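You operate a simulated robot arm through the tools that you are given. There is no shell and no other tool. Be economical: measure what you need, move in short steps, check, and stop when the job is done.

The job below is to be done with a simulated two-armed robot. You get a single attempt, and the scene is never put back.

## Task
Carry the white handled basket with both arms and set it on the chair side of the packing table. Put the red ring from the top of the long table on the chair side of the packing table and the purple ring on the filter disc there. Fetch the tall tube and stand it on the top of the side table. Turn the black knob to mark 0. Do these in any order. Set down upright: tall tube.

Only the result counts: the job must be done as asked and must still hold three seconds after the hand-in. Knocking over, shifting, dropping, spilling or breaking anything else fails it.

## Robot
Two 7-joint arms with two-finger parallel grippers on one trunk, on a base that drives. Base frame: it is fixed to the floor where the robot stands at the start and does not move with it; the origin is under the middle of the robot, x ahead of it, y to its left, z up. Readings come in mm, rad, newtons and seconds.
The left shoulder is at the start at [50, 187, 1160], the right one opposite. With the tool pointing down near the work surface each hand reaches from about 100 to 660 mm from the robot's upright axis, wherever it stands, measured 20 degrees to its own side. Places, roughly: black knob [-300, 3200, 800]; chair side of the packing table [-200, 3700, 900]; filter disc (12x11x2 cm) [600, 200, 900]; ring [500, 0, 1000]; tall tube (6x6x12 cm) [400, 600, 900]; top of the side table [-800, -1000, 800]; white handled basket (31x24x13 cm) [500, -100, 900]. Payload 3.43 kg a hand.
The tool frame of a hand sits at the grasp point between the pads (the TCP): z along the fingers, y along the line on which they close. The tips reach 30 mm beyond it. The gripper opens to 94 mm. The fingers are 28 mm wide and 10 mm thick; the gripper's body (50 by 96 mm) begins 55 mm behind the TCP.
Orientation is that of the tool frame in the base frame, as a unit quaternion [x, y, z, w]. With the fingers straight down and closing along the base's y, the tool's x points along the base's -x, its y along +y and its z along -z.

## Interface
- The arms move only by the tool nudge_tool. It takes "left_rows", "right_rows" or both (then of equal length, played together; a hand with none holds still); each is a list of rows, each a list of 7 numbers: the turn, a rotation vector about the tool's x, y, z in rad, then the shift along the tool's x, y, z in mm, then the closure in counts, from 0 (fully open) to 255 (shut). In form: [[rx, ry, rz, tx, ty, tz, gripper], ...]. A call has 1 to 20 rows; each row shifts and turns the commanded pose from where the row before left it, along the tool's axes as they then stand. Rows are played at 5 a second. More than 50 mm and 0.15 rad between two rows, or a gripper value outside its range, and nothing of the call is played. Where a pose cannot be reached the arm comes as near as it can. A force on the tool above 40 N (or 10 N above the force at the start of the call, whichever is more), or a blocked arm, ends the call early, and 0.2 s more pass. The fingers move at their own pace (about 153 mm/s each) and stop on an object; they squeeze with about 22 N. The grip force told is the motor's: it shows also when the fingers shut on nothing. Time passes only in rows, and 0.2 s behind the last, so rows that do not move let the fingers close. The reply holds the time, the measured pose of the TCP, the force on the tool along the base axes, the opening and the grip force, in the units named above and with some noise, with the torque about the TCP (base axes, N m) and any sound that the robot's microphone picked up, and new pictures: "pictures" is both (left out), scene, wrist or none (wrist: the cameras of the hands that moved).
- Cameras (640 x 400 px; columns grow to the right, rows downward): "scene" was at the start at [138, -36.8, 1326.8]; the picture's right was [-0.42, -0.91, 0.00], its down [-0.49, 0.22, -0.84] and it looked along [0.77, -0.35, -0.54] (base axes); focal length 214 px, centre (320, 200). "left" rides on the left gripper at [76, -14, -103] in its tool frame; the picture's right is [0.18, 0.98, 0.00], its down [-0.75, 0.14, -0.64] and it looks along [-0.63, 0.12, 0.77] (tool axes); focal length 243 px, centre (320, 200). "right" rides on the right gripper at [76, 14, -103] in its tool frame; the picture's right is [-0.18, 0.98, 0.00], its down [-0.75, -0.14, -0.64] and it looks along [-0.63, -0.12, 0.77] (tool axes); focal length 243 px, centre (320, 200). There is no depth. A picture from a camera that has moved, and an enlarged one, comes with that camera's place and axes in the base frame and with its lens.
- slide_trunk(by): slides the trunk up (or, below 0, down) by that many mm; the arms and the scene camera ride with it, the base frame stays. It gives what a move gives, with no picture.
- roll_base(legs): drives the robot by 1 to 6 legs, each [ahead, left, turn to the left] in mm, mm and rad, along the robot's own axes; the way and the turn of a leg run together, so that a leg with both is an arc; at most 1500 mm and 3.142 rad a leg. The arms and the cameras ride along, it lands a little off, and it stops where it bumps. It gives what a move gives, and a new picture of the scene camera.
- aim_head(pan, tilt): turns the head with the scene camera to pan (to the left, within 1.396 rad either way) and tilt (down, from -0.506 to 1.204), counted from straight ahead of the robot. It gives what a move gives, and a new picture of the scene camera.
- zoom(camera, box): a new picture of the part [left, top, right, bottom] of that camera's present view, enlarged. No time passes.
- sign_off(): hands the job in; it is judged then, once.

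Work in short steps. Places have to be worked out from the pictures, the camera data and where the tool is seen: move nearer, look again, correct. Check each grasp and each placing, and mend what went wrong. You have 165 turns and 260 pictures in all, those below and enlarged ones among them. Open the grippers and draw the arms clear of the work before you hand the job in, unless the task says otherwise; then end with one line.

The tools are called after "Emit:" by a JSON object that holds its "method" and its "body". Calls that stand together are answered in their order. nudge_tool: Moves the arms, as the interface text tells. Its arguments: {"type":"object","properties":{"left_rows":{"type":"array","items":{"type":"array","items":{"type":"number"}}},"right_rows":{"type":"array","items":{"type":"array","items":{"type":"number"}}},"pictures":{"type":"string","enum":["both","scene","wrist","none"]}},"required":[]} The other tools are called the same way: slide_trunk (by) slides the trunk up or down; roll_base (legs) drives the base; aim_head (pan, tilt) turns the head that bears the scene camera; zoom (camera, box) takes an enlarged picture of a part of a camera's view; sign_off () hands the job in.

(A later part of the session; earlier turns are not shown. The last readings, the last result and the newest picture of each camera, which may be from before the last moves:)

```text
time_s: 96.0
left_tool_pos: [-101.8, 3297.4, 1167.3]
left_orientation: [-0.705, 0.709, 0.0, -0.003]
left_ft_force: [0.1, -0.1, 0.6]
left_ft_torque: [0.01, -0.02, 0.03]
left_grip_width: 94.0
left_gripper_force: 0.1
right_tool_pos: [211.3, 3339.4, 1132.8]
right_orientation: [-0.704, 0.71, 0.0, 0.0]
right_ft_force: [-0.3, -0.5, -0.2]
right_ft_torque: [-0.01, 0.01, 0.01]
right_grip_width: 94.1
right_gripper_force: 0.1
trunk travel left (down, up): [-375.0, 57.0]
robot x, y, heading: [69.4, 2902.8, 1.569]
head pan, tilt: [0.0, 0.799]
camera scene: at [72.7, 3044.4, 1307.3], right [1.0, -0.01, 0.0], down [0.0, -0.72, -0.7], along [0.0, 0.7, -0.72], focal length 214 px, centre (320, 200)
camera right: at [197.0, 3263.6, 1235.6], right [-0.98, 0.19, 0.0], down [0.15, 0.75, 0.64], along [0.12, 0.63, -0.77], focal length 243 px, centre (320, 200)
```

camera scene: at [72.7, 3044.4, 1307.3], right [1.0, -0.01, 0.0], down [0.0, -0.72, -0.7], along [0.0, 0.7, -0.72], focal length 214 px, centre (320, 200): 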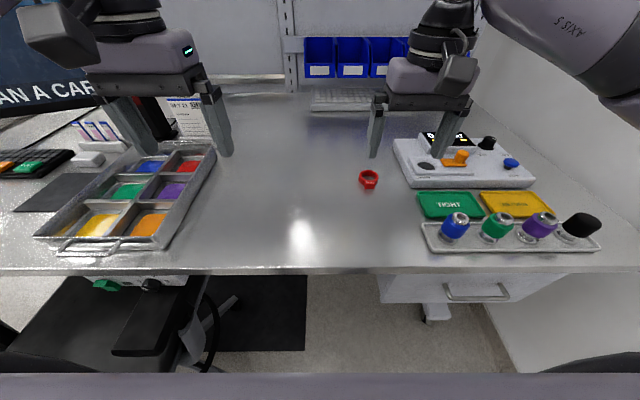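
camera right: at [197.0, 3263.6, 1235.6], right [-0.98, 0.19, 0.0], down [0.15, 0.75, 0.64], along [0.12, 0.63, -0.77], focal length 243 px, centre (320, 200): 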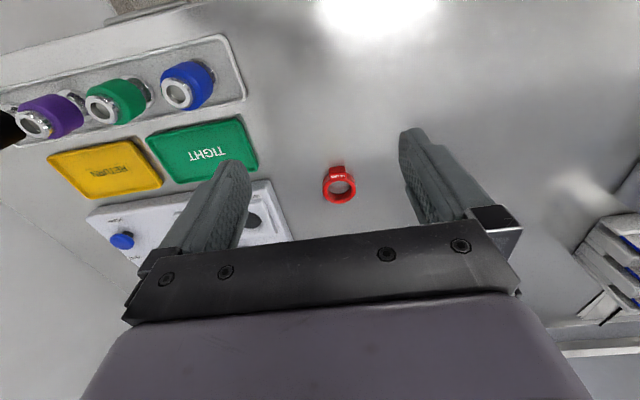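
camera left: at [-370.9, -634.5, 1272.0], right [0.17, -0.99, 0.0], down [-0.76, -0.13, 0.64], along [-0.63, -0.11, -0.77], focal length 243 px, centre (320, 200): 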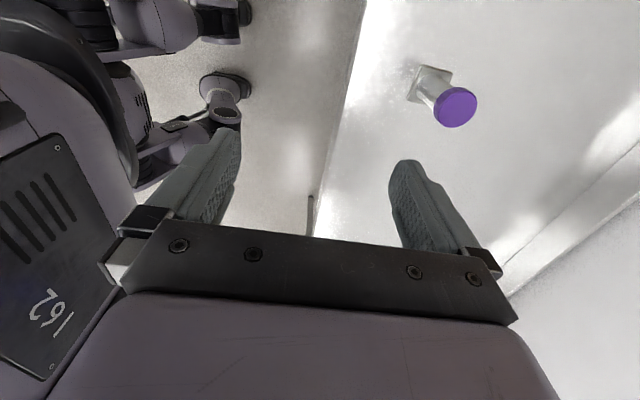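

The red ring stands free on the table. By triangulation the knob is at about (−303, 3244, 833), with the armrest close below (z≈790), so I'll reach it tilted 45° from above. First I back off slightly and to the right.

Emit:
{"method": "roll_base", "body": {"legs": [[-140, -80, 0]]}}

Emit:
{"method": "nudge_tool", "body": {"left_rows": [[0, 0, 0, 0, 45, 0, 0], [0, 0, 0, 0, 45, 0, 0], [0, -0.131, 0, 0, 45, 0, 0], [0, -0.131, 0, 0, 45, 0, 0], [0, -0.131, 0, 0, 45, 0, 0], [0, -0.131, 0, 0, 45, 0, 0], [0, -0.131, 0, 0, 0, 0, 0], [0, -0.131, 0, 0, 0, 0, 0], [0, 0, 0, 0, 0, 0, 0]]}}

```text
time_s: 97.5
left_tool_pos: [-22.7, 3157.7, 1167.2]
left_orientation: [-0.704, 0.71, 0.0, -0.003]
left_ft_force: [0.5, -0.2, 1.0]
left_ft_torque: [-0.01, 0.0, 0.0]
left_grip_width: 94.0
left_gripper_force: 0.0
right_tool_pos: [292.0, 3201.2, 1133.1]
right_orientation: [-0.705, 0.709, -0.001, 0.001]
right_ft_force: [0.4, -0.5, -0.2]
right_ft_torque: [0.05, 0.01, 0.0]
right_grip_width: 94.0
right_gripper_force: 0.0
trunk travel left (down, up): [-375.0, 57.0]
robot x, y, heading: [152.2, 2768.0, 1.565]
head pan, tilt: [0.0, 0.799]
camera scene: at [152.4, 2905.0, 1307.3], right [1.0, -0.01, 0.0], down [-0.01, -0.72, -0.7], along [0.01, 0.7, -0.72], focal length 214 px, centre (320, 200)
```

scene: 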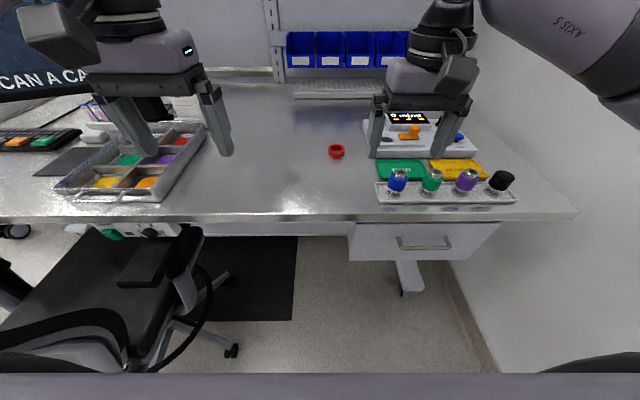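

```text
time_s: 99.5
left_tool_pos: [-293.3, 3159.5, 1167.5]
left_orientation: [-0.651, 0.657, 0.27, 0.269]
left_ft_force: [0.5, 0.6, -0.6]
left_ft_torque: [0.0, 0.01, 0.01]
left_grip_width: 93.9
left_gripper_force: 0.0
right_tool_pos: [291.8, 3200.7, 1132.5]
right_orientation: [-0.704, 0.71, 0.0, 0.0]
right_ft_force: [-0.4, 0.9, 0.4]
right_ft_torque: [-0.02, 0.02, 0.0]
right_grip_width: 94.1
right_gripper_force: 0.0
trunk travel left (down, up): [-375.0, 57.0]
robot x, y, heading: [156.4, 2763.6, 1.566]
head pan, tilt: [0.0, 0.799]
camera scene: at [152.1, 2905.9, 1307.1], right [1.0, -0.01, 0.0], down [-0.01, -0.72, -0.7], along [0.01, 0.7, -0.72], focal length 214 px, centre (320, 200)
camera left: at [-279.4, 3034.1, 1187.2], right [-0.98, -0.12, -0.13], down [-0.14, 0.08, 0.99], along [-0.11, 0.99, -0.1], focal length 243 px, centre (320, 200)
```

scene: 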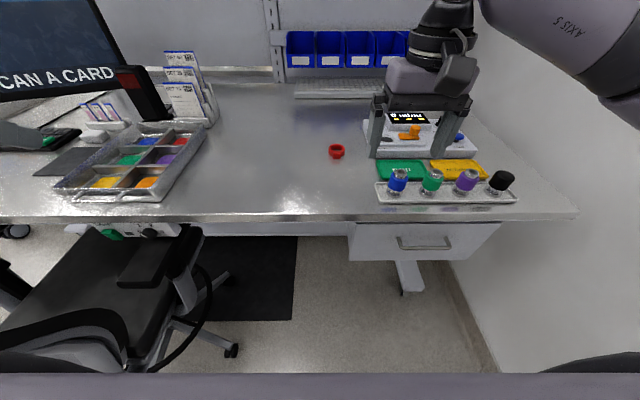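
left: 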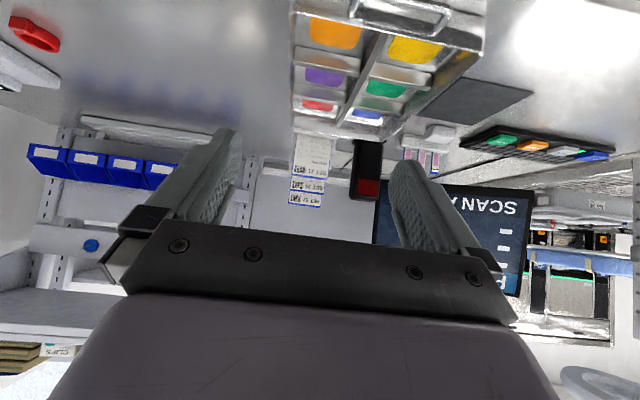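

The tilt is in place. I lower the hand straight down in front of the table edge to about (−303, 3158, 910).

Emit:
{"method": "nudge_tool", "body": {"left_rows": [[0, 0, 0, 30, 1.7, 30, 0], [0, 0, 0, 30, 1.7, 30, 0], [0, 0, 0, 30, 1.7, 30, 0], [0, 0, 0, 30, 1.7, 30, 0], [0, 0, 0, 30, 1.7, 30, 0], [0, 0, 0, 30, 1.7, 30, 0], [0, 0, 0, 0, 0, 0, 0]]}}

Emit:
{"method": "aim_head", "body": {"pan": 0.7, "tilt": 0.9}}

```text
time_s: 101.1
left_tool_pos: [-303.8, 3158.4, 914.2]
left_orientation: [-0.651, 0.657, 0.269, 0.269]
left_ft_force: [-0.2, 0.2, 0.5]
left_ft_torque: [-0.04, 0.0, 0.03]
left_grip_width: 94.2
left_gripper_force: 0.1
right_tool_pos: [291.1, 3199.5, 1132.9]
right_orientation: [-0.705, 0.709, -0.001, -0.001]
right_ft_force: [0.8, 1.4, -0.3]
right_ft_torque: [0.05, -0.02, 0.0]
right_grip_width: 93.9
right_gripper_force: 0.0
trunk travel left (down, up): [-375.0, 57.0]
robot x, y, heading: [151.9, 2766.9, 1.561]
head pan, tilt: [0.0, 0.799]
camera scene: at [152.2, 2905.6, 1307.2], right [1.0, -0.01, 0.0], down [-0.01, -0.72, -0.7], along [0.01, 0.7, -0.72], focal length 214 px, centre (320, 200)
camera left: at [-290.0, 3032.6, 932.8], right [-0.98, -0.12, -0.13], down [-0.14, 0.08, 0.99], along [-0.11, 0.99, -0.1], focal length 243 px, centre (320, 200)
```

scene: 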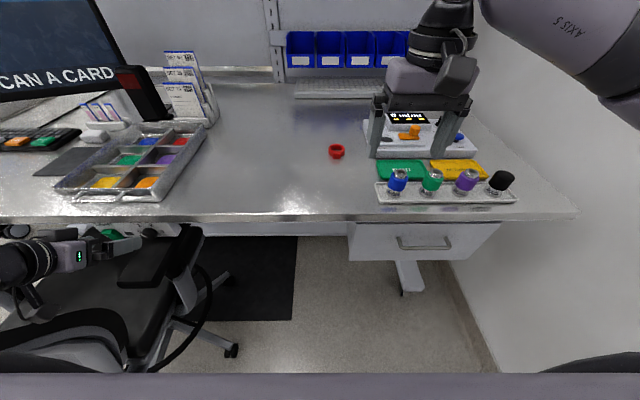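
left: 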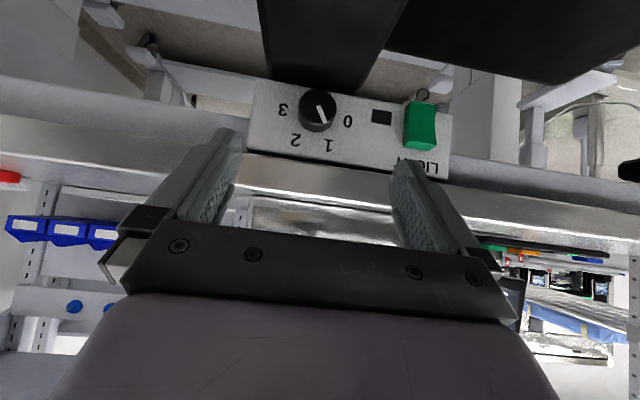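

```text
time_s: 102.1
left_tool_pos: [-303.9, 3158.1, 913.5]
left_orientation: [-0.651, 0.655, 0.27, 0.27]
left_ft_force: [-0.3, 0.9, 0.3]
left_ft_torque: [-0.01, -0.02, 0.0]
left_grip_width: 94.0
left_gripper_force: 0.1
right_tool_pos: [291.4, 3201.0, 1131.8]
right_orientation: [-0.705, 0.709, -0.001, 0.0]
right_ft_force: [0.5, -0.1, 0.3]
right_ft_torque: [0.01, -0.02, -0.02]
right_grip_width: 93.8
right_gripper_force: 0.1
trunk travel left (down, up): [-375.0, 57.0]
robot x, y, heading: [154.2, 2765.8, 1.563]
head pan, tilt: [0.7, 0.901]
camera scene: at [103.3, 2883.2, 1299.3], right [0.77, 0.64, 0.0], down [0.5, -0.6, -0.62], along [-0.4, 0.48, -0.78], focal length 214 px, centre (320, 200)
```

scene: 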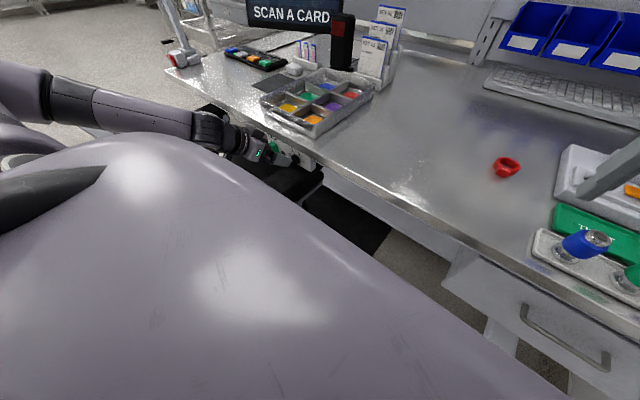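

The wrist view (upside down) shows the knob well: marks look to be at 180°/120°/60°/0° and the pointer near 130°. I zoom in for the angle.

Emit:
{"method": "zoom", "body": {"camera": "left", "box": [250, 60, 400, 160]}}

```text
4.00 times, centred on (325, 110) of left
camera zoom: at [-290.1, 3032.9, 933.2], right [-0.98, -0.12, -0.13], down [-0.14, 0.08, 0.99], along [-0.11, 0.99, -0.1], focal length 970 px, centre (300, 560)
```

zoom: 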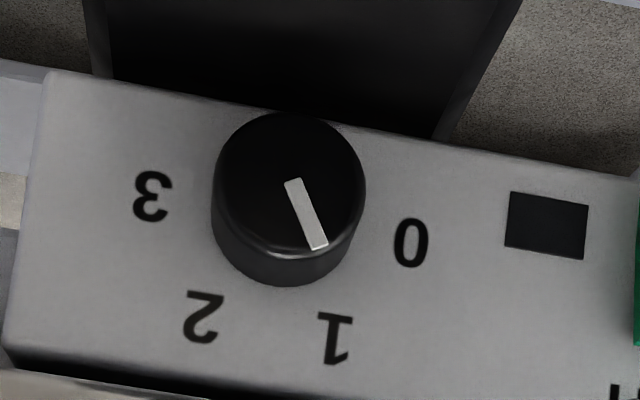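

The pointer is exactly at mark 1, so a ~60° counter-clockwise turn is needed. To lie flatter (better finger overlap) with the camera above rather than over the armrest, I try rolling the left hand 180° here.

Emit:
{"method": "nudge_tool", "body": {"left_rows": [[0, 0, 0.148, 0, 0, 0, 0], [0, 0, 0.148, 0, 0, 0, 0], [0, 0, 0.148, 0, 0, 0, 0], [0, 0, 0.148, 0, 0, 0, 0], [0, 0, 0.148, 0, 0, 0, 0], [0, 0, 0.148, 0, 0, 0, 0], [0, 0, 0.148, 0, 0, 0, 0], [0, 0, 0.148, 0, 0, 0, 0], [0, 0, 0.148, 0, 0, 0, 0], [0, 0, 0.148, 0, 0, 0, 0], [0, 0, 0.148, 0, 0, 0, 0], [0, 0, 0.148, 0, 0, 0, 0]], "pictures": "wrist"}}

```text
time_s: 104.7
left_tool_pos: [-304.4, 3160.3, 912.9]
left_orientation: [0.101, 0.919, 0.379, -0.039]
left_ft_force: [1.2, 0.0, -0.2]
left_ft_torque: [-0.01, -0.01, 0.01]
left_grip_width: 93.9
left_gripper_force: 0.0
right_tool_pos: [291.7, 3200.1, 1132.8]
right_orientation: [-0.705, 0.71, 0.0, 0.001]
right_ft_force: [-0.8, -0.2, -0.1]
right_ft_torque: [0.01, 0.03, 0.02]
right_grip_width: 93.9
right_gripper_force: 0.1
trunk travel left (down, up): [-375.0, 57.0]
robot x, y, heading: [149.2, 2764.7, 1.562]
head pan, tilt: [0.7, 0.901]
camera left: at [-381.2, 3089.9, 988.2], right [0.03, 0.71, 0.7], down [0.76, -0.47, 0.44], along [0.65, 0.52, -0.56], focal length 243 px, centre (320, 200)
```

left: 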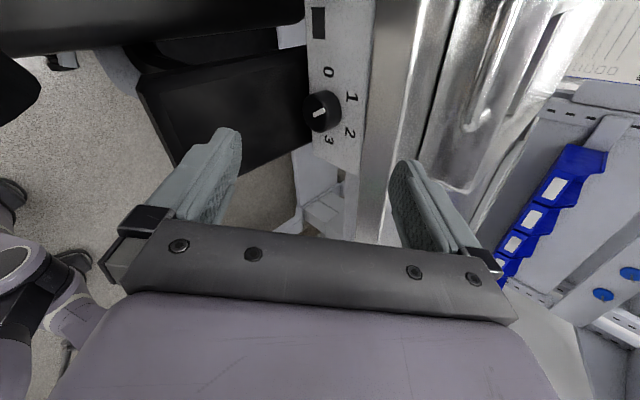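

Still reachable; I finish the 180° roll.

Emit:
{"method": "nudge_tool", "body": {"left_rows": [[0, 0, 0.1366, 0, 0, 0, 0], [0, 0, 0.1366, 0, 0, 0, 0], [0, 0, 0.1366, 0, 0, 0, 0], [0, 0, 0.1366, 0, 0, 0, 0], [0, 0, 0.1366, 0, 0, 0, 0], [0, 0, 0.1366, 0, 0, 0, 0], [0, 0, 0.1366, 0, 0, 0, 0], [0, 0, 0.1366, 0, 0, 0, 0], [0, 0, 0.1366, 0, 0, 0, 0], [0, 0, 0.1366, 0, 0, 0, 0], [0, 0, 0, 0, 0, 0, 0]], "pictures": "wrist"}}

```text
time_s: 107.1
left_tool_pos: [-302.5, 3159.5, 913.5]
left_orientation: [0.658, 0.65, 0.269, -0.269]
left_ft_force: [0.5, 0.0, 0.4]
left_ft_torque: [0.03, -0.04, 0.0]
left_grip_width: 93.6
left_gripper_force: 0.1
right_tool_pos: [291.5, 3201.5, 1132.4]
right_orientation: [-0.704, 0.71, 0.0, -0.001]
right_ft_force: [0.4, -0.4, -0.3]
right_ft_torque: [-0.02, 0.01, 0.01]
right_grip_width: 94.0
right_gripper_force: 0.1
trunk travel left (down, up): [-375.0, 57.0]
robot x, y, heading: [148.6, 2769.9, 1.559]
head pan, tilt: [0.7, 0.901]
camera left: at [-317.0, 3142.3, 1040.7], right [0.98, 0.12, 0.12], down [0.13, -0.99, -0.08], along [0.11, 0.09, -0.99], focal length 243 px, centre (320, 200)
```

left: 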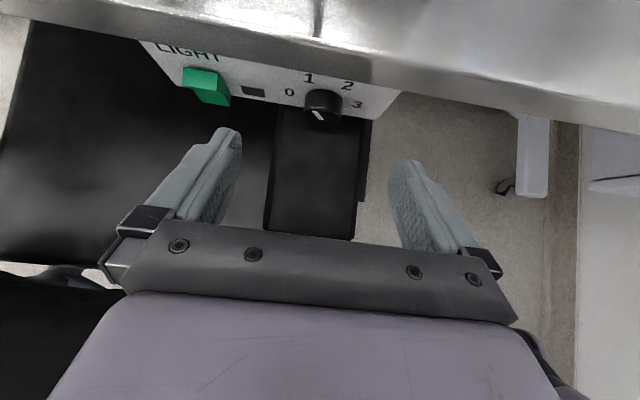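

Knob face centre triangulates to (−301, 3243.5, 828). I now flatten the tilt to 20° and pre-roll the hand 30° clockwise, fingers at 60 mm.

Emit:
{"method": "nudge_tool", "body": {"left_rows": [[0, 0.1454, 0, 0, 0, 0, 92], [0, 0.1454, 0, 0, 0, 0, 92], [0, 0.1454, 0, 0, 0, 0, 92], [0.0445, 0, 0.1222, 0, 0, 0, 92], [0.0445, 0, 0.1222, 0, 0, 0, 92], [0.0445, 0, 0.1222, 0, 0, 0, 92], [0.0445, 0, 0.1222, 0, 0, 0, 92], [0, 0, 0, 0, 0, 0, 92]]}}

```text
time_s: 108.9
left_tool_pos: [-303.2, 3159.9, 912.9]
left_orientation: [0.667, 0.452, 0.243, -0.54]
left_ft_force: [0.5, -0.1, 0.3]
left_ft_torque: [-0.02, 0.0, 0.0]
left_grip_width: 60.0
left_gripper_force: 0.2
right_tool_pos: [291.1, 3200.0, 1132.6]
right_orientation: [-0.705, 0.71, 0.0, 0.001]
right_ft_force: [0.7, 0.4, 0.5]
right_ft_torque: [0.01, 0.01, 0.01]
right_grip_width: 93.8
right_gripper_force: 0.1
trunk travel left (down, up): [-375.0, 57.0]
robot x, y, heading: [153.2, 2764.3, 1.566]
head pan, tilt: [0.7, 0.901]
camera scene: at [103.2, 2883.2, 1299.3], right [0.77, 0.64, 0.0], down [0.5, -0.6, -0.62], along [-0.4, 0.48, -0.78], focal length 214 px, centre (320, 200)
camera left: at [-262.7, 3090.0, 1013.8], right [0.94, 0.05, -0.34], down [-0.13, -0.86, -0.49], along [-0.32, 0.51, -0.8], focal length 243 px, centre (320, 200)
```

scene: 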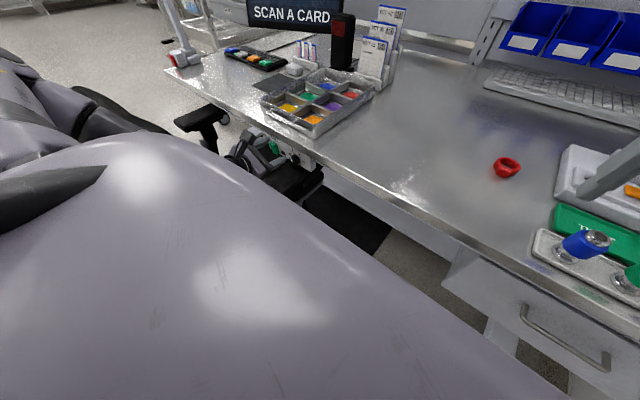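
left: 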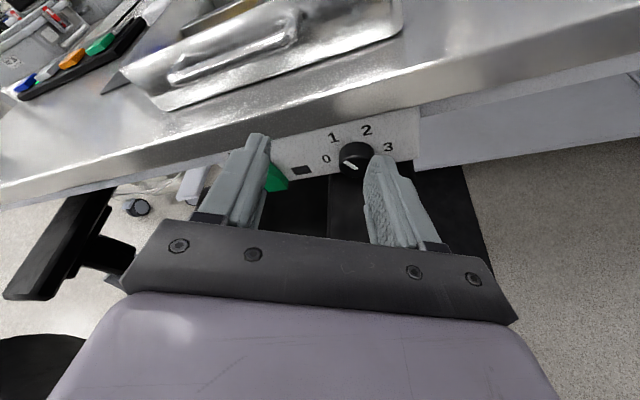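

Axes check out. I shift to the pre-grasp point 60 mm short of the knob along the finger direction.

Emit:
{"method": "nudge_tool", "body": {"left_rows": [[0, 0, 0, -18.9, 22.2, 10, 92], [0, 0, 0, -18.9, 22.2, 10, 92], [0, 0, 0, 0, 0, 0, 92]], "pictures": "wrist"}}

```text
time_s: 109.7
left_tool_pos: [-286.4, 3165.5, 853.8]
left_orientation: [0.668, 0.451, 0.243, -0.54]
left_ft_force: [0.8, 0.3, 0.3]
left_ft_torque: [0.0, 0.0, 0.03]
left_grip_width: 59.9
left_gripper_force: 0.1
right_tool_pos: [290.2, 3200.6, 1131.9]
right_orientation: [-0.704, 0.71, 0.0, 0.0]
right_ft_force: [-0.5, 0.3, 0.7]
right_ft_torque: [-0.01, 0.0, -0.02]
right_grip_width: 94.0
right_gripper_force: 0.0
trunk travel left (down, up): [-375.0, 57.0]
robot x, y, heading: [153.7, 2765.0, 1.567]
head pan, tilt: [0.7, 0.901]
camera left: at [-245.8, 3095.3, 954.8], right [0.94, 0.05, -0.34], down [-0.13, -0.86, -0.49], along [-0.32, 0.51, -0.8], focal length 243 px, centre (320, 200)
```

left: 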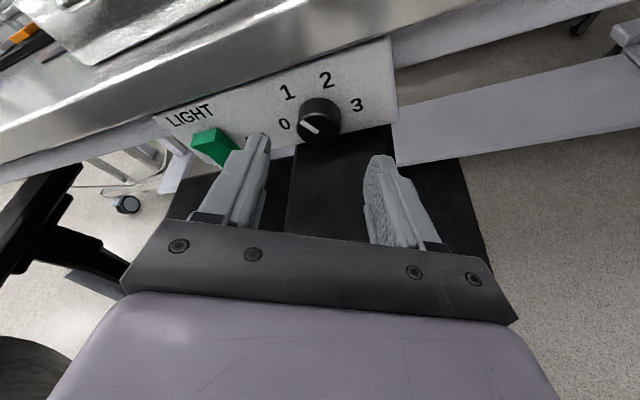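

Knob stays centred. I advance 60 mm along the fingers, gently at the end.

Emit:
{"method": "nudge_tool", "body": {"left_rows": [[0, 0, 0, 0, -1, 20, 92], [0, 0, 0, 0, 0, 20, 92], [0, 0, 0, 0, 0, 10, 92], [0, 0, 0, 0, 0, 5, 92], [0, 0, 0, 0, 0, 3, 92], [0, 0, 0, 0, 0, 0, 92]], "pictures": "wrist"}}

```text
time_s: 111.1
left_tool_pos: [-296.4, 3219.9, 837.2]
left_orientation: [0.668, 0.451, 0.244, -0.54]
left_ft_force: [1.5, -5.1, 2.2]
left_ft_torque: [0.2, 0.15, 0.08]
left_grip_width: 59.8
left_gripper_force: 0.1
right_tool_pos: [291.0, 3198.8, 1133.4]
right_orientation: [-0.705, 0.709, 0.0, 0.0]
right_ft_force: [-0.3, 0.0, -0.2]
right_ft_torque: [0.02, 0.02, 0.0]
right_grip_width: 94.1
right_gripper_force: 0.1
trunk travel left (down, up): [-375.0, 57.0]
robot x, y, heading: [151.6, 2767.0, 1.561]
head pan, tilt: [0.7, 0.901]
camera left: at [-255.5, 3149.4, 938.1], right [0.94, 0.05, -0.34], down [-0.13, -0.86, -0.49], along [-0.32, 0.51, -0.8], focal length 243 px, centre (320, 200)
```

left: 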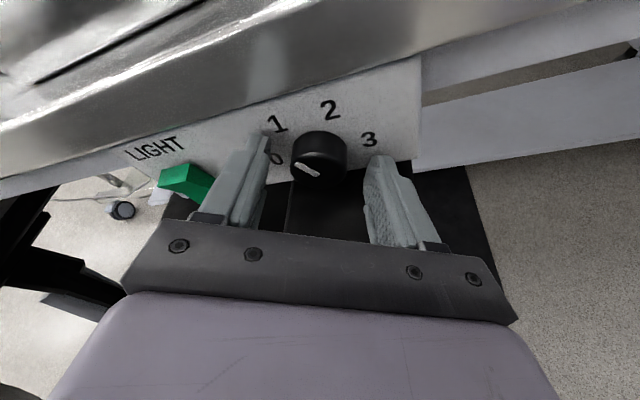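

Tips touch the panel lightly (5 N). I back off 1.5 mm and close on the knob.

Emit:
{"method": "nudge_tool", "body": {"left_rows": [[0, 0, 0, 0, 0, -1.5, 92], [0, 0, 0, 0, 0, 0, 180], [0, 0, 0, 0, 0, 0, 255], [0, 0, 0, 0, 0, 0, 255], [0, 0, 0, 0, 0, 0, 255]], "pictures": "wrist"}}

```text
time_s: 112.3
left_tool_pos: [-295.3, 3218.6, 837.8]
left_orientation: [0.667, 0.452, 0.244, -0.54]
left_ft_force: [-2.5, 5.8, -1.5]
left_ft_torque: [0.26, -0.02, 0.69]
left_grip_width: 33.6
left_gripper_force: 44.9
right_tool_pos: [291.2, 3200.8, 1131.9]
right_orientation: [-0.704, 0.71, 0.0, 0.0]
right_ft_force: [0.7, 0.1, 0.7]
right_ft_torque: [-0.04, 0.02, -0.02]
right_grip_width: 93.9
right_gripper_force: 0.0
trunk travel left (down, up): [-375.0, 57.0]
robot x, y, heading: [151.1, 2766.0, 1.562]
head pan, tilt: [0.7, 0.901]
camera left: at [-256.0, 3148.9, 938.3], right [0.94, 0.06, -0.34], down [-0.13, -0.86, -0.49], along [-0.32, 0.51, -0.8], focal length 243 px, centre (320, 200)
```

left: 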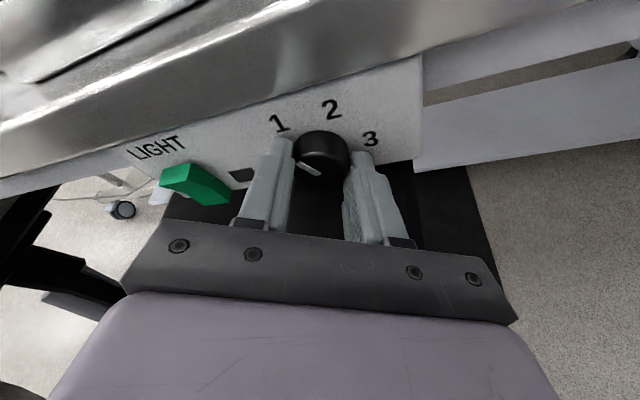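

Firm grip on the knob (33.6 mm). I turn 30° counter-clockwise about the knob axis and check.

Emit:
{"method": "nudge_tool", "body": {"left_rows": [[-0.0443, 0, -0.1222, 0, -1.2, 0, 255], [-0.0443, 0, -0.1222, 0, -1.2, 0, 255], [-0.0443, 0, -0.1222, 0, -1.2, 0, 255], [-0.0443, 0, -0.1222, 0, -1.2, 0, 255], [0, 0, 0, 0, 0, 0, 255]], "pictures": "wrist"}}

```text
time_s: 113.5
left_tool_pos: [-300.4, 3219.7, 839.6]
left_orientation: [0.583, 0.577, 0.406, -0.403]
left_ft_force: [0.8, 6.8, -1.8]
left_ft_torque: [0.8, 0.0, 0.52]
left_grip_width: 33.4
left_gripper_force: 45.5
right_tool_pos: [291.5, 3202.7, 1133.8]
right_orientation: [-0.705, 0.709, 0.0, 0.0]
right_ft_force: [0.2, 0.3, -0.6]
right_ft_torque: [0.03, 0.0, 0.01]
right_grip_width: 94.1
right_gripper_force: 0.0
trunk travel left (down, up): [-375.0, 57.0]
robot x, y, heading: [153.7, 2766.6, 1.559]
head pan, tilt: [0.7, 0.901]
camera left: at [-315.1, 3149.6, 946.7], right [0.98, 0.05, 0.17], down [0.13, -0.86, -0.49], along [0.12, 0.5, -0.86], focal length 243 px, centre (320, 200)
```

left: 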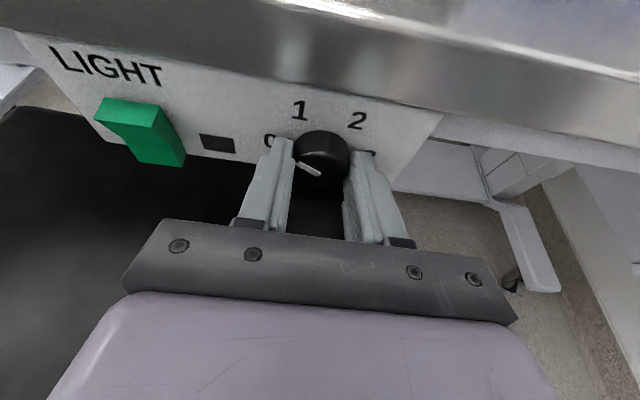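

The knob turned with the hand. I continue the remaining 30°.

Emit:
{"method": "nudge_tool", "body": {"left_rows": [[-0.0443, 0, -0.1222, 0, -1.2, 0, 255], [-0.0443, 0, -0.1222, 0, -1.2, 0, 255], [-0.0443, 0, -0.1222, 0, -1.2, 0, 255], [-0.0443, 0, -0.1222, 0, -1.2, 0, 255], [0, 0, 0, 0, 0, 0, 255]], "pictures": "wrist"}}

Emit:
{"method": "zoom", "body": {"camera": "left", "box": [240, 80, 400, 220]}}

```text
time_s: 114.7
left_tool_pos: [-305.0, 3219.9, 837.6]
left_orientation: [0.46, 0.663, 0.539, -0.241]
left_ft_force: [6.3, 7.3, -3.9]
left_ft_torque: [0.23, -0.05, 0.52]
left_grip_width: 33.5
left_gripper_force: 45.5
right_tool_pos: [291.3, 3201.5, 1131.9]
right_orientation: [-0.704, 0.71, 0.0, -0.001]
right_ft_force: [0.1, -0.1, 0.0]
right_ft_torque: [0.0, 0.0, -0.01]
right_grip_width: 94.2
right_gripper_force: 0.0
trunk travel left (down, up): [-375.0, 57.0]
robot x, y, heading: [151.4, 2767.3, 1.566]
head pan, tilt: [0.7, 0.901]
camera left: at [-369.9, 3149.9, 924.7], right [0.77, 0.06, 0.64], down [0.36, -0.87, -0.35], along [0.53, 0.5, -0.69], focal length 243 px, centre (320, 200)
```

left: 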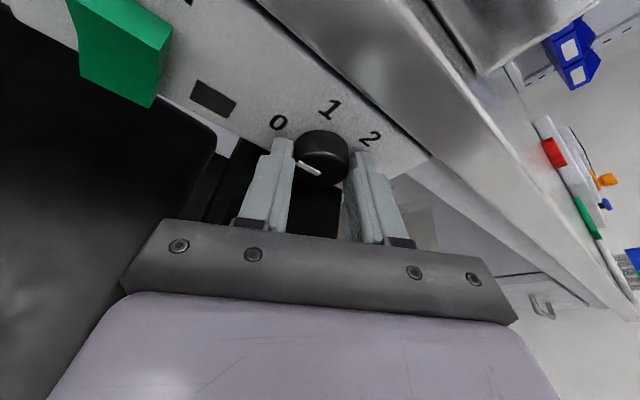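

```text
2.86 times, centred on (320, 150) of left
camera zoom: at [-369.9, 3149.9, 924.7], right [0.77, 0.06, 0.64], down [0.36, -0.87, -0.35], along [0.53, 0.5, -0.69], focal length 693 px, centre (320, 343)
```

zoom: 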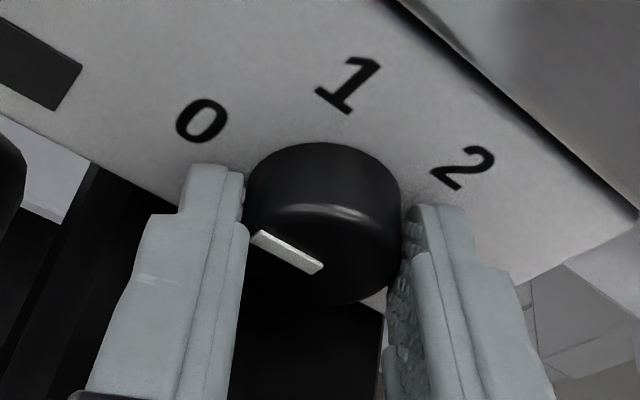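

In base terms the pointer now points at 180°, i.e. at 0. I open, back off along the fingers and verify.

Emit:
{"method": "nudge_tool", "body": {"left_rows": [[0, 0, 0, 0, 0, 0, 150], [0, 0, 0, 0, 0, 0, 92], [0, 0, 0, 0, 0, 0, 92], [0, 0, 0, 0, 0, -20, 92], [0, 0, 0, 0, 0, -40, 92], [0, 0, 0, 0, 0, -40, 92], [0, 0, 0, 0, 0, 0, 92]], "pictures": "wrist"}}

Emit:
{"method": "zoom", "body": {"camera": "left", "box": [240, 40, 400, 180]}}

```text
time_s: 116.3
left_tool_pos: [-321.7, 3125.2, 867.8]
left_orientation: [0.46, 0.662, 0.54, -0.242]
left_ft_force: [-1.0, -0.4, 0.8]
left_ft_torque: [0.01, 0.04, -0.01]
left_grip_width: 59.9
left_gripper_force: 0.2
right_tool_pos: [290.7, 3200.4, 1132.7]
right_orientation: [-0.704, 0.71, 0.001, 0.0]
right_ft_force: [0.2, -0.1, -0.1]
right_ft_torque: [0.0, 0.01, -0.02]
right_grip_width: 94.1
right_gripper_force: 0.1
trunk travel left (down, up): [-375.0, 57.0]
robot x, y, heading: [152.9, 2766.0, 1.562]
head pan, tilt: [0.7, 0.901]
camera left: at [-387.8, 3055.8, 954.7], right [0.77, 0.06, 0.64], down [0.36, -0.86, -0.35], along [0.53, 0.5, -0.69], focal length 243 px, centre (320, 200)
```

left: 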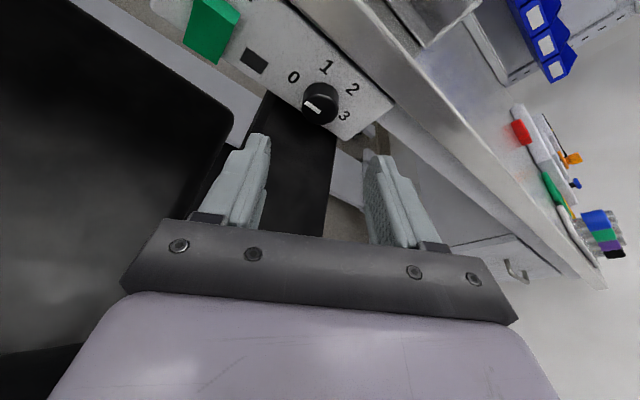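

```text
2.86 times, centred on (320, 110) of left
camera zoom: at [-387.8, 3055.8, 954.7], right [0.77, 0.06, 0.64], down [0.36, -0.86, -0.35], along [0.53, 0.5, -0.69], focal length 693 px, centre (320, 457)
```

zoom: 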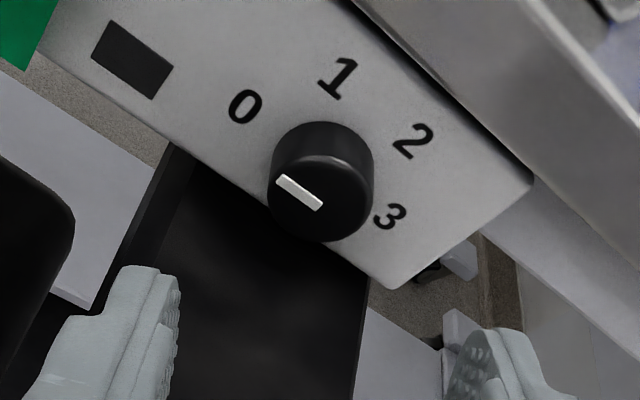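

The pointer is at 0 within a few degrees; I will recheck it from the front later. Now I reverse the hand's path: unroll, tilt back, rise.

Emit:
{"method": "nudge_tool", "body": {"left_rows": [[0.0445, 0, 0.1222, 0, 0, 0, 92], [0.0445, 0, 0.1222, 0, 0, 0, 92], [0.0445, 0, 0.1222, 0, 0, 0, 92], [0.0445, 0, 0.1222, 0, 0, 0, 92], [0, -0.1454, 0, 0, 0, 0, 92], [0, -0.1454, 0, 0, 0, 0, 92], [0, -0.1454, 0, 0, 0, 0, 92], [0, 0, 0, 27, 8, -6, 0], [0, 0, 0, 27, 8, -6, 0], [0, 0, -0.148, 0, 0, 0, 0], [0, 0, -0.148, 0, 0, 0, 0], [0, 0, -0.148, 0, 0, 0, 0], [0, 0, -0.148, 0, 0, 0, 0], [0, 0, -0.148, 0, 0, 0, 0], [0, 0, -0.148, 0, 0, 0, 0], [0, 0, -0.148, 0, 0, 0, 0], [0, 0, -0.148, 0, 0, 0, 0], [0, 0, -0.148, 0, 0, 0, 0], [0, 0, -0.148, 0, 0, 0, 0]], "pictures": "wrist"}}

Emit:
{"method": "nudge_tool", "body": {"left_rows": [[0, 0, -0.147, 0, 0, 0, 0], [0, 0, -0.147, 0, 0, 0, 0], [0, 0, -0.147, 0, 0, 0, 0], [0, 0, -0.147, 0, 0, 0, 0], [0, 0, -0.147, 0, 0, 0, 0], [0, 0, -0.147, 0, 0, 0, 0], [0, 0, -0.147, 0, 0, 0, 0], [0, 0, -0.147, 0, 0, 0, 0], [0, 0, -0.147, 0, 0, 0, 0], [0, 0, -0.147, 0, 0, 0, 0], [0, 0, -0.147, 0, 0, 0, 0], [0, 0, 0, 0, 0, 0, 0]], "pictures": "wrist"}}

Emit:
{"method": "zoom", "body": {"camera": "left", "box": [250, 60, 400, 160]}}

```text
time_s: 120.3
left_tool_pos: [-307.2, 3153.8, 915.7]
left_orientation: [0.045, 0.923, 0.381, -0.017]
left_ft_force: [0.1, -0.3, 0.0]
left_ft_torque: [-0.01, 0.0, 0.01]
left_grip_width: 94.2
left_gripper_force: 0.0
right_tool_pos: [291.1, 3200.3, 1132.9]
right_orientation: [-0.705, 0.709, 0.0, 0.0]
right_ft_force: [-0.1, 0.1, -0.1]
right_ft_torque: [-0.03, 0.01, 0.0]
right_grip_width: 94.2
right_gripper_force: 0.1
trunk travel left (down, up): [-375.0, 57.0]
robot x, y, heading: [153.3, 2764.8, 1.561]
head pan, tilt: [0.7, 0.901]
camera left: at [-383.8, 3077.9, 983.7], right [-0.09, 0.71, 0.7], down [0.76, -0.41, 0.5], along [0.64, 0.58, -0.5], focal length 243 px, centre (320, 200)
```

left: 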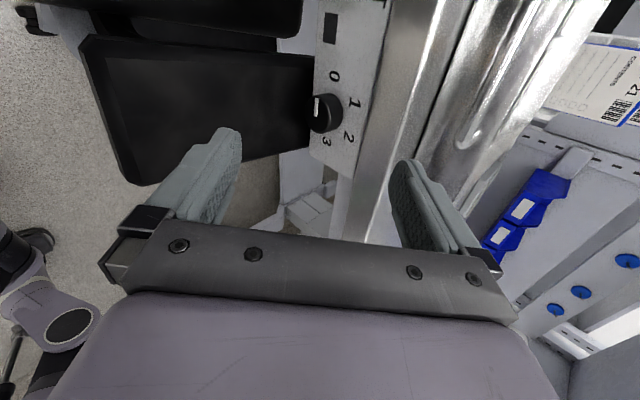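

```text
time_s: 122.9
left_tool_pos: [-307.6, 3154.1, 914.0]
left_orientation: [-0.636, 0.67, 0.276, 0.264]
left_ft_force: [-0.8, 0.1, -1.0]
left_ft_torque: [0.0, -0.01, -0.03]
left_grip_width: 94.0
left_gripper_force: 0.1
right_tool_pos: [290.9, 3201.2, 1132.2]
right_orientation: [-0.705, 0.709, 0.0, 0.0]
right_ft_force: [0.2, 0.4, -0.7]
right_ft_torque: [-0.02, 0.02, -0.04]
right_grip_width: 94.0
right_gripper_force: 0.0
trunk travel left (down, up): [-375.0, 57.0]
robot x, y, heading: [153.3, 2763.9, 1.56]
head pan, tilt: [0.7, 0.901]
camera left: at [-296.5, 3028.1, 934.4], right [-0.99, -0.09, -0.1], down [-0.1, 0.09, 0.99], along [-0.08, 0.99, -0.1], focal length 243 px, centre (320, 200)
```

left: 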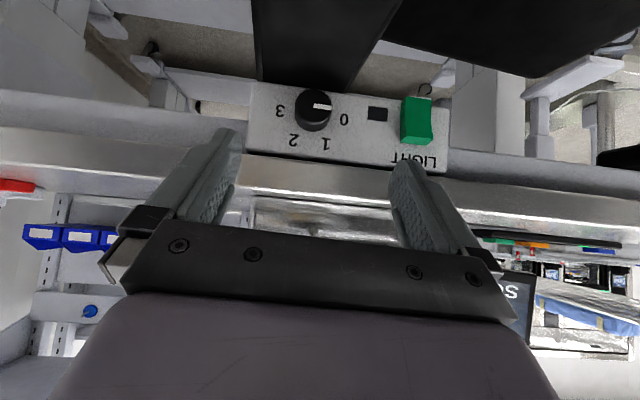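

```text
4.00 times, centred on (325, 110) of left
camera zoom: at [-296.5, 3028.1, 934.4], right [-0.99, -0.09, -0.1], down [-0.1, 0.09, 0.99], along [-0.08, 0.99, -0.1], focal length 970 px, centre (300, 560)
```

zoom: 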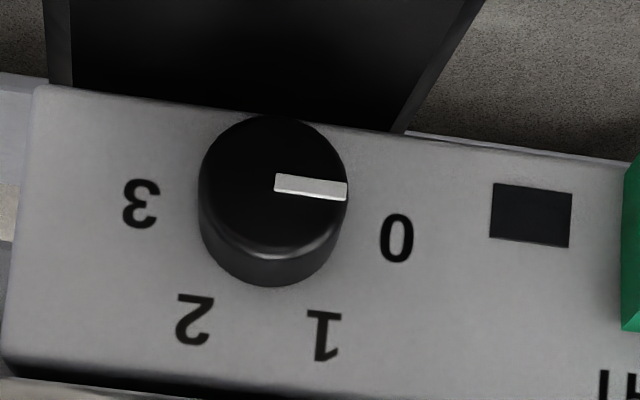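

The pointer lines up with 0. I raise the left hand, restore its straight-down pose, and tuck it in.

Emit:
{"method": "nudge_tool", "body": {"left_rows": [[0, 0, -0.045, -30, 0, -30, 0], [0, 0, 0, -30, 0, -30, 0], [0, 0, 0, -30, 0, -30, 0], [0, 0, 0, -30, 0, -30, 0], [0, 0, 0, -30, 0, -30, 0], [0, 0, 0, -30, 0, -30, 0], [0, 0.131, 0, 0, -45, 0, 0], [0, 0.131, 0, 0, -45, 0, 0], [0, 0.131, 0, 0, -45, 0, 0], [0, 0.131, 0, 0, -45, 0, 0], [0, 0.131, 0, 0, -45, 0, 0], [0, 0.131, 0, 0, -45, 0, 0], [0, 0, 0, 0, 0, 0, 0]], "pictures": "none"}}

Emit:
{"method": "aim_head", "body": {"pan": 0.0, "tilt": 0.8}}

```text
time_s: 125.7
left_tool_pos: [-32.3, 3152.8, 1168.6]
left_orientation: [-0.705, 0.71, -0.001, -0.003]
left_ft_force: [-0.2, 0.0, 0.5]
left_ft_torque: [0.03, 0.02, 0.0]
left_grip_width: 93.7
left_gripper_force: 0.0
right_tool_pos: [290.6, 3199.6, 1133.4]
right_orientation: [-0.704, 0.71, 0.0, 0.0]
right_ft_force: [-0.6, -0.4, 0.2]
right_ft_torque: [0.03, -0.02, -0.05]
right_grip_width: 93.9
right_gripper_force: 0.0
trunk travel left (down, up): [-375.0, 57.0]
robot x, y, heading: [149.3, 2766.3, 1.563]
head pan, tilt: [0.7, 0.901]
```

```text
time_s: 126.8
left_tool_pos: [-32.9, 3153.3, 1169.2]
left_orientation: [-0.704, 0.71, 0.0, -0.002]
left_ft_force: [-0.1, -0.1, 0.8]
left_ft_torque: [0.01, 0.0, 0.02]
left_grip_width: 93.9
left_gripper_force: 0.0
right_tool_pos: [291.7, 3200.3, 1133.0]
right_orientation: [-0.705, 0.709, 0.0, 0.0]
right_ft_force: [0.3, -0.2, 0.2]
right_ft_torque: [0.03, 0.01, -0.01]
right_grip_width: 94.0
right_gripper_force: 0.0
trunk travel left (down, up): [-375.0, 57.0]
robot x, y, heading: [154.4, 2766.2, 1.567]
head pan, tilt: [0.0, 0.799]
camera scene: at [152.0, 2905.7, 1307.2], right [1.0, -0.01, 0.0], down [-0.01, -0.72, -0.7], along [0.01, 0.7, -0.72], focal length 214 px, centre (320, 200)
```

scene: 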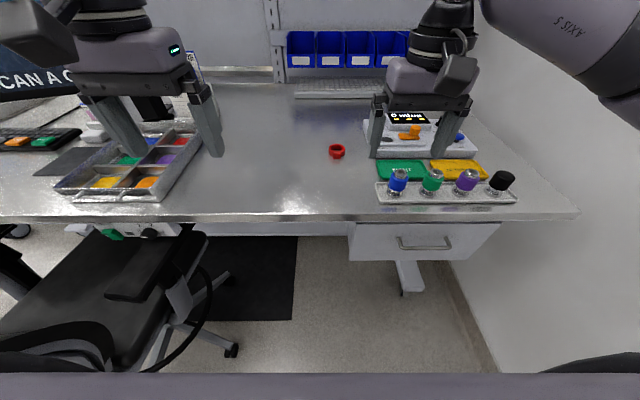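

I compare the chair with the earlier view from the same spot.

Emit:
{"method": "zoom", "body": {"camera": "scene", "box": [0, 200, 260, 400]}}

```text
2.00 times, centred on (130, 300) of scene
camera zoom: at [152.0, 2905.7, 1307.2], right [1.0, -0.01, 0.0], down [-0.01, -0.72, -0.7], along [0.01, 0.7, -0.72], focal length 429 px, centre (700, 0)
```

zoom: 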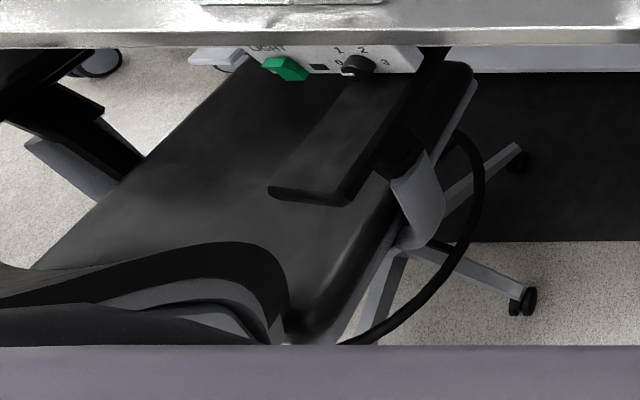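

I can't tell for sure whether the chair stayed put, so I return to the earlier viewpoint and take the same zoom for comparison (it is on the way back).

Emit:
{"method": "roll_base", "body": {"legs": [[-586, 0, 0], [0, 325, 0]]}}

Emit:
{"method": "aim_head", "body": {"pan": 0.0, "tilt": 0.499}}

Emit:
{"method": "zoom", "body": {"camera": "scene", "box": [250, 180, 320, 225]}}

```text
time_s: 131.9
left_tool_pos: [-362.7, 2571.9, 1167.7]
left_orientation: [-0.703, 0.711, 0.001, -0.002]
left_ft_force: [-0.1, 0.6, 0.9]
left_ft_torque: [0.0, -0.02, -0.01]
left_grip_width: 94.2
left_gripper_force: 0.1
right_tool_pos: [-38.6, 2618.0, 1132.9]
right_orientation: [-0.703, 0.711, 0.0, 0.0]
right_ft_force: [0.8, 0.4, 0.6]
right_ft_torque: [-0.01, 0.01, 0.03]
right_grip_width: 94.0
right_gripper_force: 0.2
trunk travel left (down, up): [-375.0, 57.0]
robot x, y, heading: [-178.3, 2187.4, 1.563]
head pan, tilt: [0.0, 0.799]
camera scene: at [-178.5, 2323.7, 1307.2], right [1.0, -0.01, 0.0], down [-0.01, -0.72, -0.7], along [0.01, 0.7, -0.72], focal length 214 px, centre (320, 200)
```

scene: 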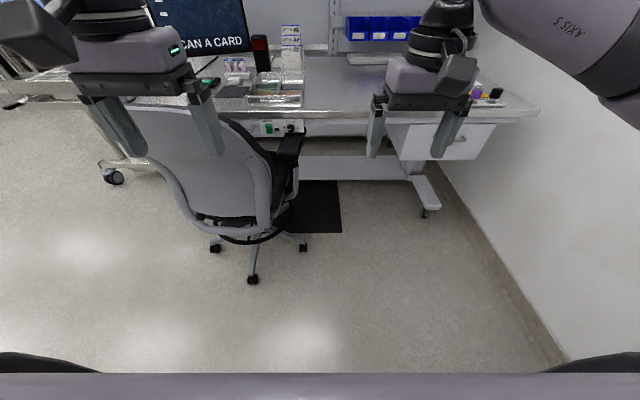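

```text
time_s: 132.7
left_tool_pos: [-363.0, 2572.3, 1167.7]
left_orientation: [-0.703, 0.711, 0.0, -0.003]
left_ft_force: [-0.2, 0.5, 0.8]
left_ft_torque: [0.0, -0.02, 0.02]
left_grip_width: 94.0
left_gripper_force: 0.1
right_tool_pos: [-39.5, 2617.7, 1132.3]
right_orientation: [-0.704, 0.711, 0.0, 0.0]
right_ft_force: [0.1, -0.3, -0.5]
right_ft_torque: [-0.01, 0.02, -0.02]
right_grip_width: 93.9
right_gripper_force: 0.0
trunk travel left (down, up): [-375.0, 57.0]
robot x, y, heading: [-184.3, 2185.0, 1.561]
head pan, tilt: [0.0, 0.499]
camera scene: at [-177.9, 2334.0, 1333.1], right [1.0, -0.01, 0.0], down [-0.01, -0.48, -0.88], along [0.01, 0.88, -0.48], focal length 214 px, centre (320, 200)
```

scene: 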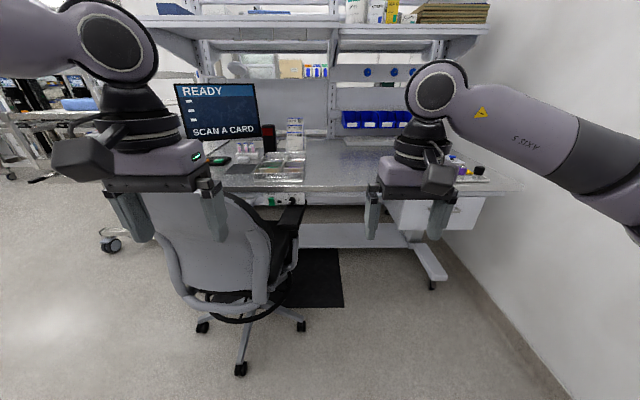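

```text
8.89 times, centred on (285, 202) of scene
camera zoom: at [-177.9, 2334.0, 1333.1], right [1.0, -0.01, 0.0], down [-0.01, -0.48, -0.88], along [0.01, 0.88, -0.48], focal length 1906 px, centre (631, 178)
```

zoom: 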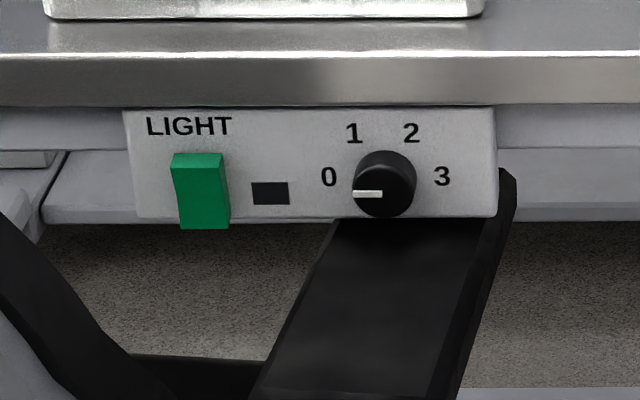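

The casters are unmoved and the knob is at 0, but the chair seat swivelled about 5° clockwise (the armrest used to lie exactly along y). I'll gently swivel it back by pushing the armrest's near end with the closed left fingers. I return to the former spot.

Emit:
{"method": "roll_base", "body": {"legs": [[0, -330, 0], [575, 0, 0]]}}

Emit:
{"method": "nudge_tool", "body": {"left_rows": [[0, 0, 0, 20, 45, 0, 255], [0, 0, 0, 20, 45, 0, 255], [0, 0, 0, 20, 45, 0, 255], [0, 0, 0, 20, 45, 0, 255], [0, 0, 0, 20, 45, 0, 255], [0, 0, 0, 0, 43, 0, 255], [0, 0, 0, 0, 0, 45, 255], [0, 0, 0, 0, 0, 45, 255], [0, 0, 0, 0, 0, 45, 255], [0, 0, 0, 0, 0, 45, 255], [0, 0, 0, 0, 0, 0, 255]]}}

```text
time_s: 137.7
left_tool_pos: [-26.9, 3142.0, 1168.6]
left_orientation: [-0.704, 0.711, 0.0, -0.003]
left_ft_force: [0.8, -0.5, -0.5]
left_ft_torque: [-0.01, -0.01, 0.01]
left_grip_width: 93.9
left_gripper_force: 0.2
right_tool_pos: [297.7, 3187.8, 1132.9]
right_orientation: [-0.704, 0.71, 0.001, 0.0]
right_ft_force: [0.6, 0.7, -0.2]
right_ft_torque: [-0.02, 0.0, 0.01]
right_grip_width: 93.7
right_gripper_force: 0.0
trunk travel left (down, up): [-375.0, 57.0]
robot x, y, heading: [156.1, 2755.5, 1.556]
head pan, tilt: [0.0, 0.499]
camera scene: at [158.4, 2903.5, 1333.1], right [1.0, -0.01, 0.0], down [0.0, -0.48, -0.88], along [0.01, 0.88, -0.48], focal length 214 px, centre (320, 200)
```

scene: 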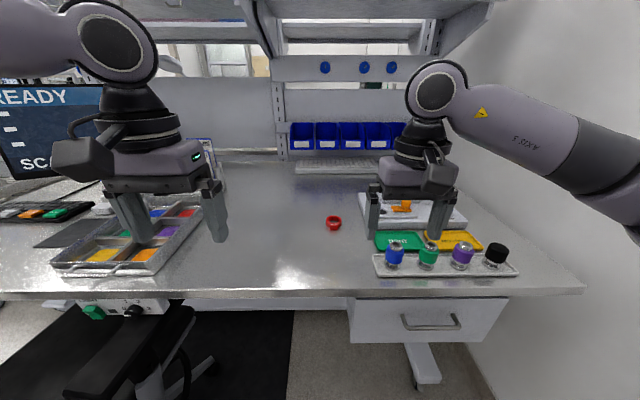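

```text
time_s: 140.1
left_tool_pos: [-295.8, 3043.2, 989.6]
left_orientation: [-0.704, 0.711, 0.0, -0.003]
left_ft_force: [0.6, 0.4, 0.7]
left_ft_torque: [0.0, -0.04, 0.03]
left_grip_width: 0.0
left_gripper_force: 21.6
right_tool_pos: [297.8, 3188.2, 1132.4]
right_orientation: [-0.704, 0.71, 0.0, -0.001]
right_ft_force: [-0.5, 0.5, -0.5]
right_ft_torque: [0.02, 0.01, 0.01]
right_grip_width: 93.9
right_gripper_force: 0.1
trunk travel left (down, up): [-375.0, 57.0]
robot x, y, heading: [159.6, 2758.6, 1.564]
head pan, tilt: [0.0, 0.499]
camera scene: at [158.5, 2903.0, 1333.2], right [1.0, -0.01, 0.0], down [0.0, -0.48, -0.88], along [0.01, 0.88, -0.48], focal length 214 px, centre (320, 200)
camera left: at [-281.6, 2967.8, 1094.3], right [-0.98, -0.17, 0.0], down [-0.13, 0.76, 0.64], along [-0.12, 0.63, -0.77], focal length 243 px, centre (320, 200)
```

scene: 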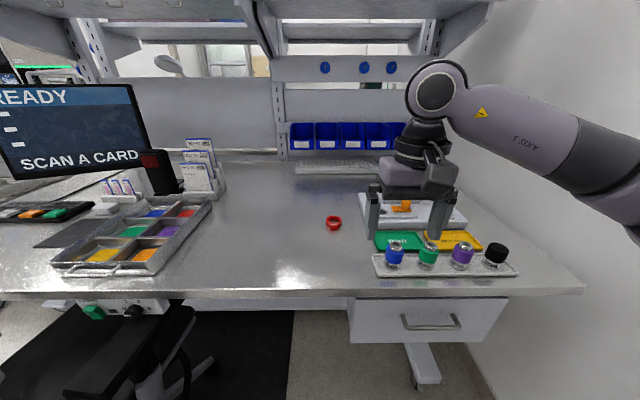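
left: 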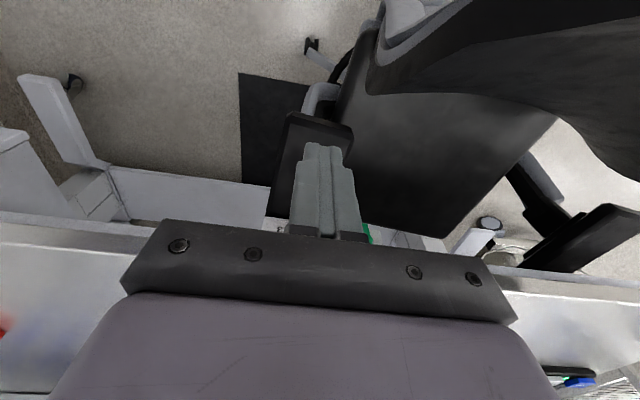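

The armrest's near end is now at y≈3088 (was ≈3118). I lower the closed fingertips in front of it.

Emit:
{"method": "nudge_tool", "body": {"left_rows": [[0, 0, 0, 0, 0, 45, 255], [0, 0, 0, 0, 0, 45, 255], [0, 0, 0, 0, 0, 45, 255], [0, 0, 0, 0, 0, 45, 255], [0, 0, 0, 0, 0, 12, 255], [0, 0, 0, 0, 0, 0, 255]], "pictures": "wrist"}}

```text
time_s: 141.5
left_tool_pos: [-297.9, 3041.4, 798.6]
left_orientation: [-0.703, 0.711, 0.001, -0.003]
left_ft_force: [-0.3, 0.0, 0.1]
left_ft_torque: [-0.02, -0.01, -0.03]
left_grip_width: 0.0
left_gripper_force: 22.2
right_tool_pos: [298.6, 3187.7, 1132.6]
right_orientation: [-0.705, 0.71, -0.001, -0.001]
right_ft_force: [-0.7, -0.5, 0.6]
right_ft_torque: [0.01, -0.03, 0.01]
right_grip_width: 93.9
right_gripper_force: 0.0
trunk travel left (down, up): [-375.0, 57.0]
robot x, y, heading: [160.0, 2751.7, 1.564]
head pan, tilt: [0.0, 0.499]
camera left: at [-283.1, 2966.3, 901.5], right [-0.98, -0.17, 0.0], down [-0.13, 0.76, 0.64], along [-0.12, 0.63, -0.77], focal length 243 px, centre (320, 200)
```

left: 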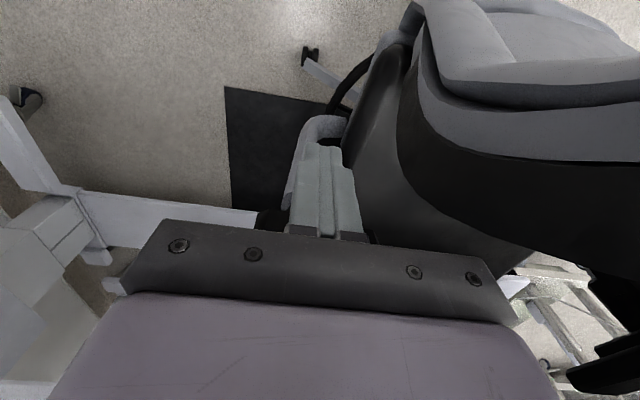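

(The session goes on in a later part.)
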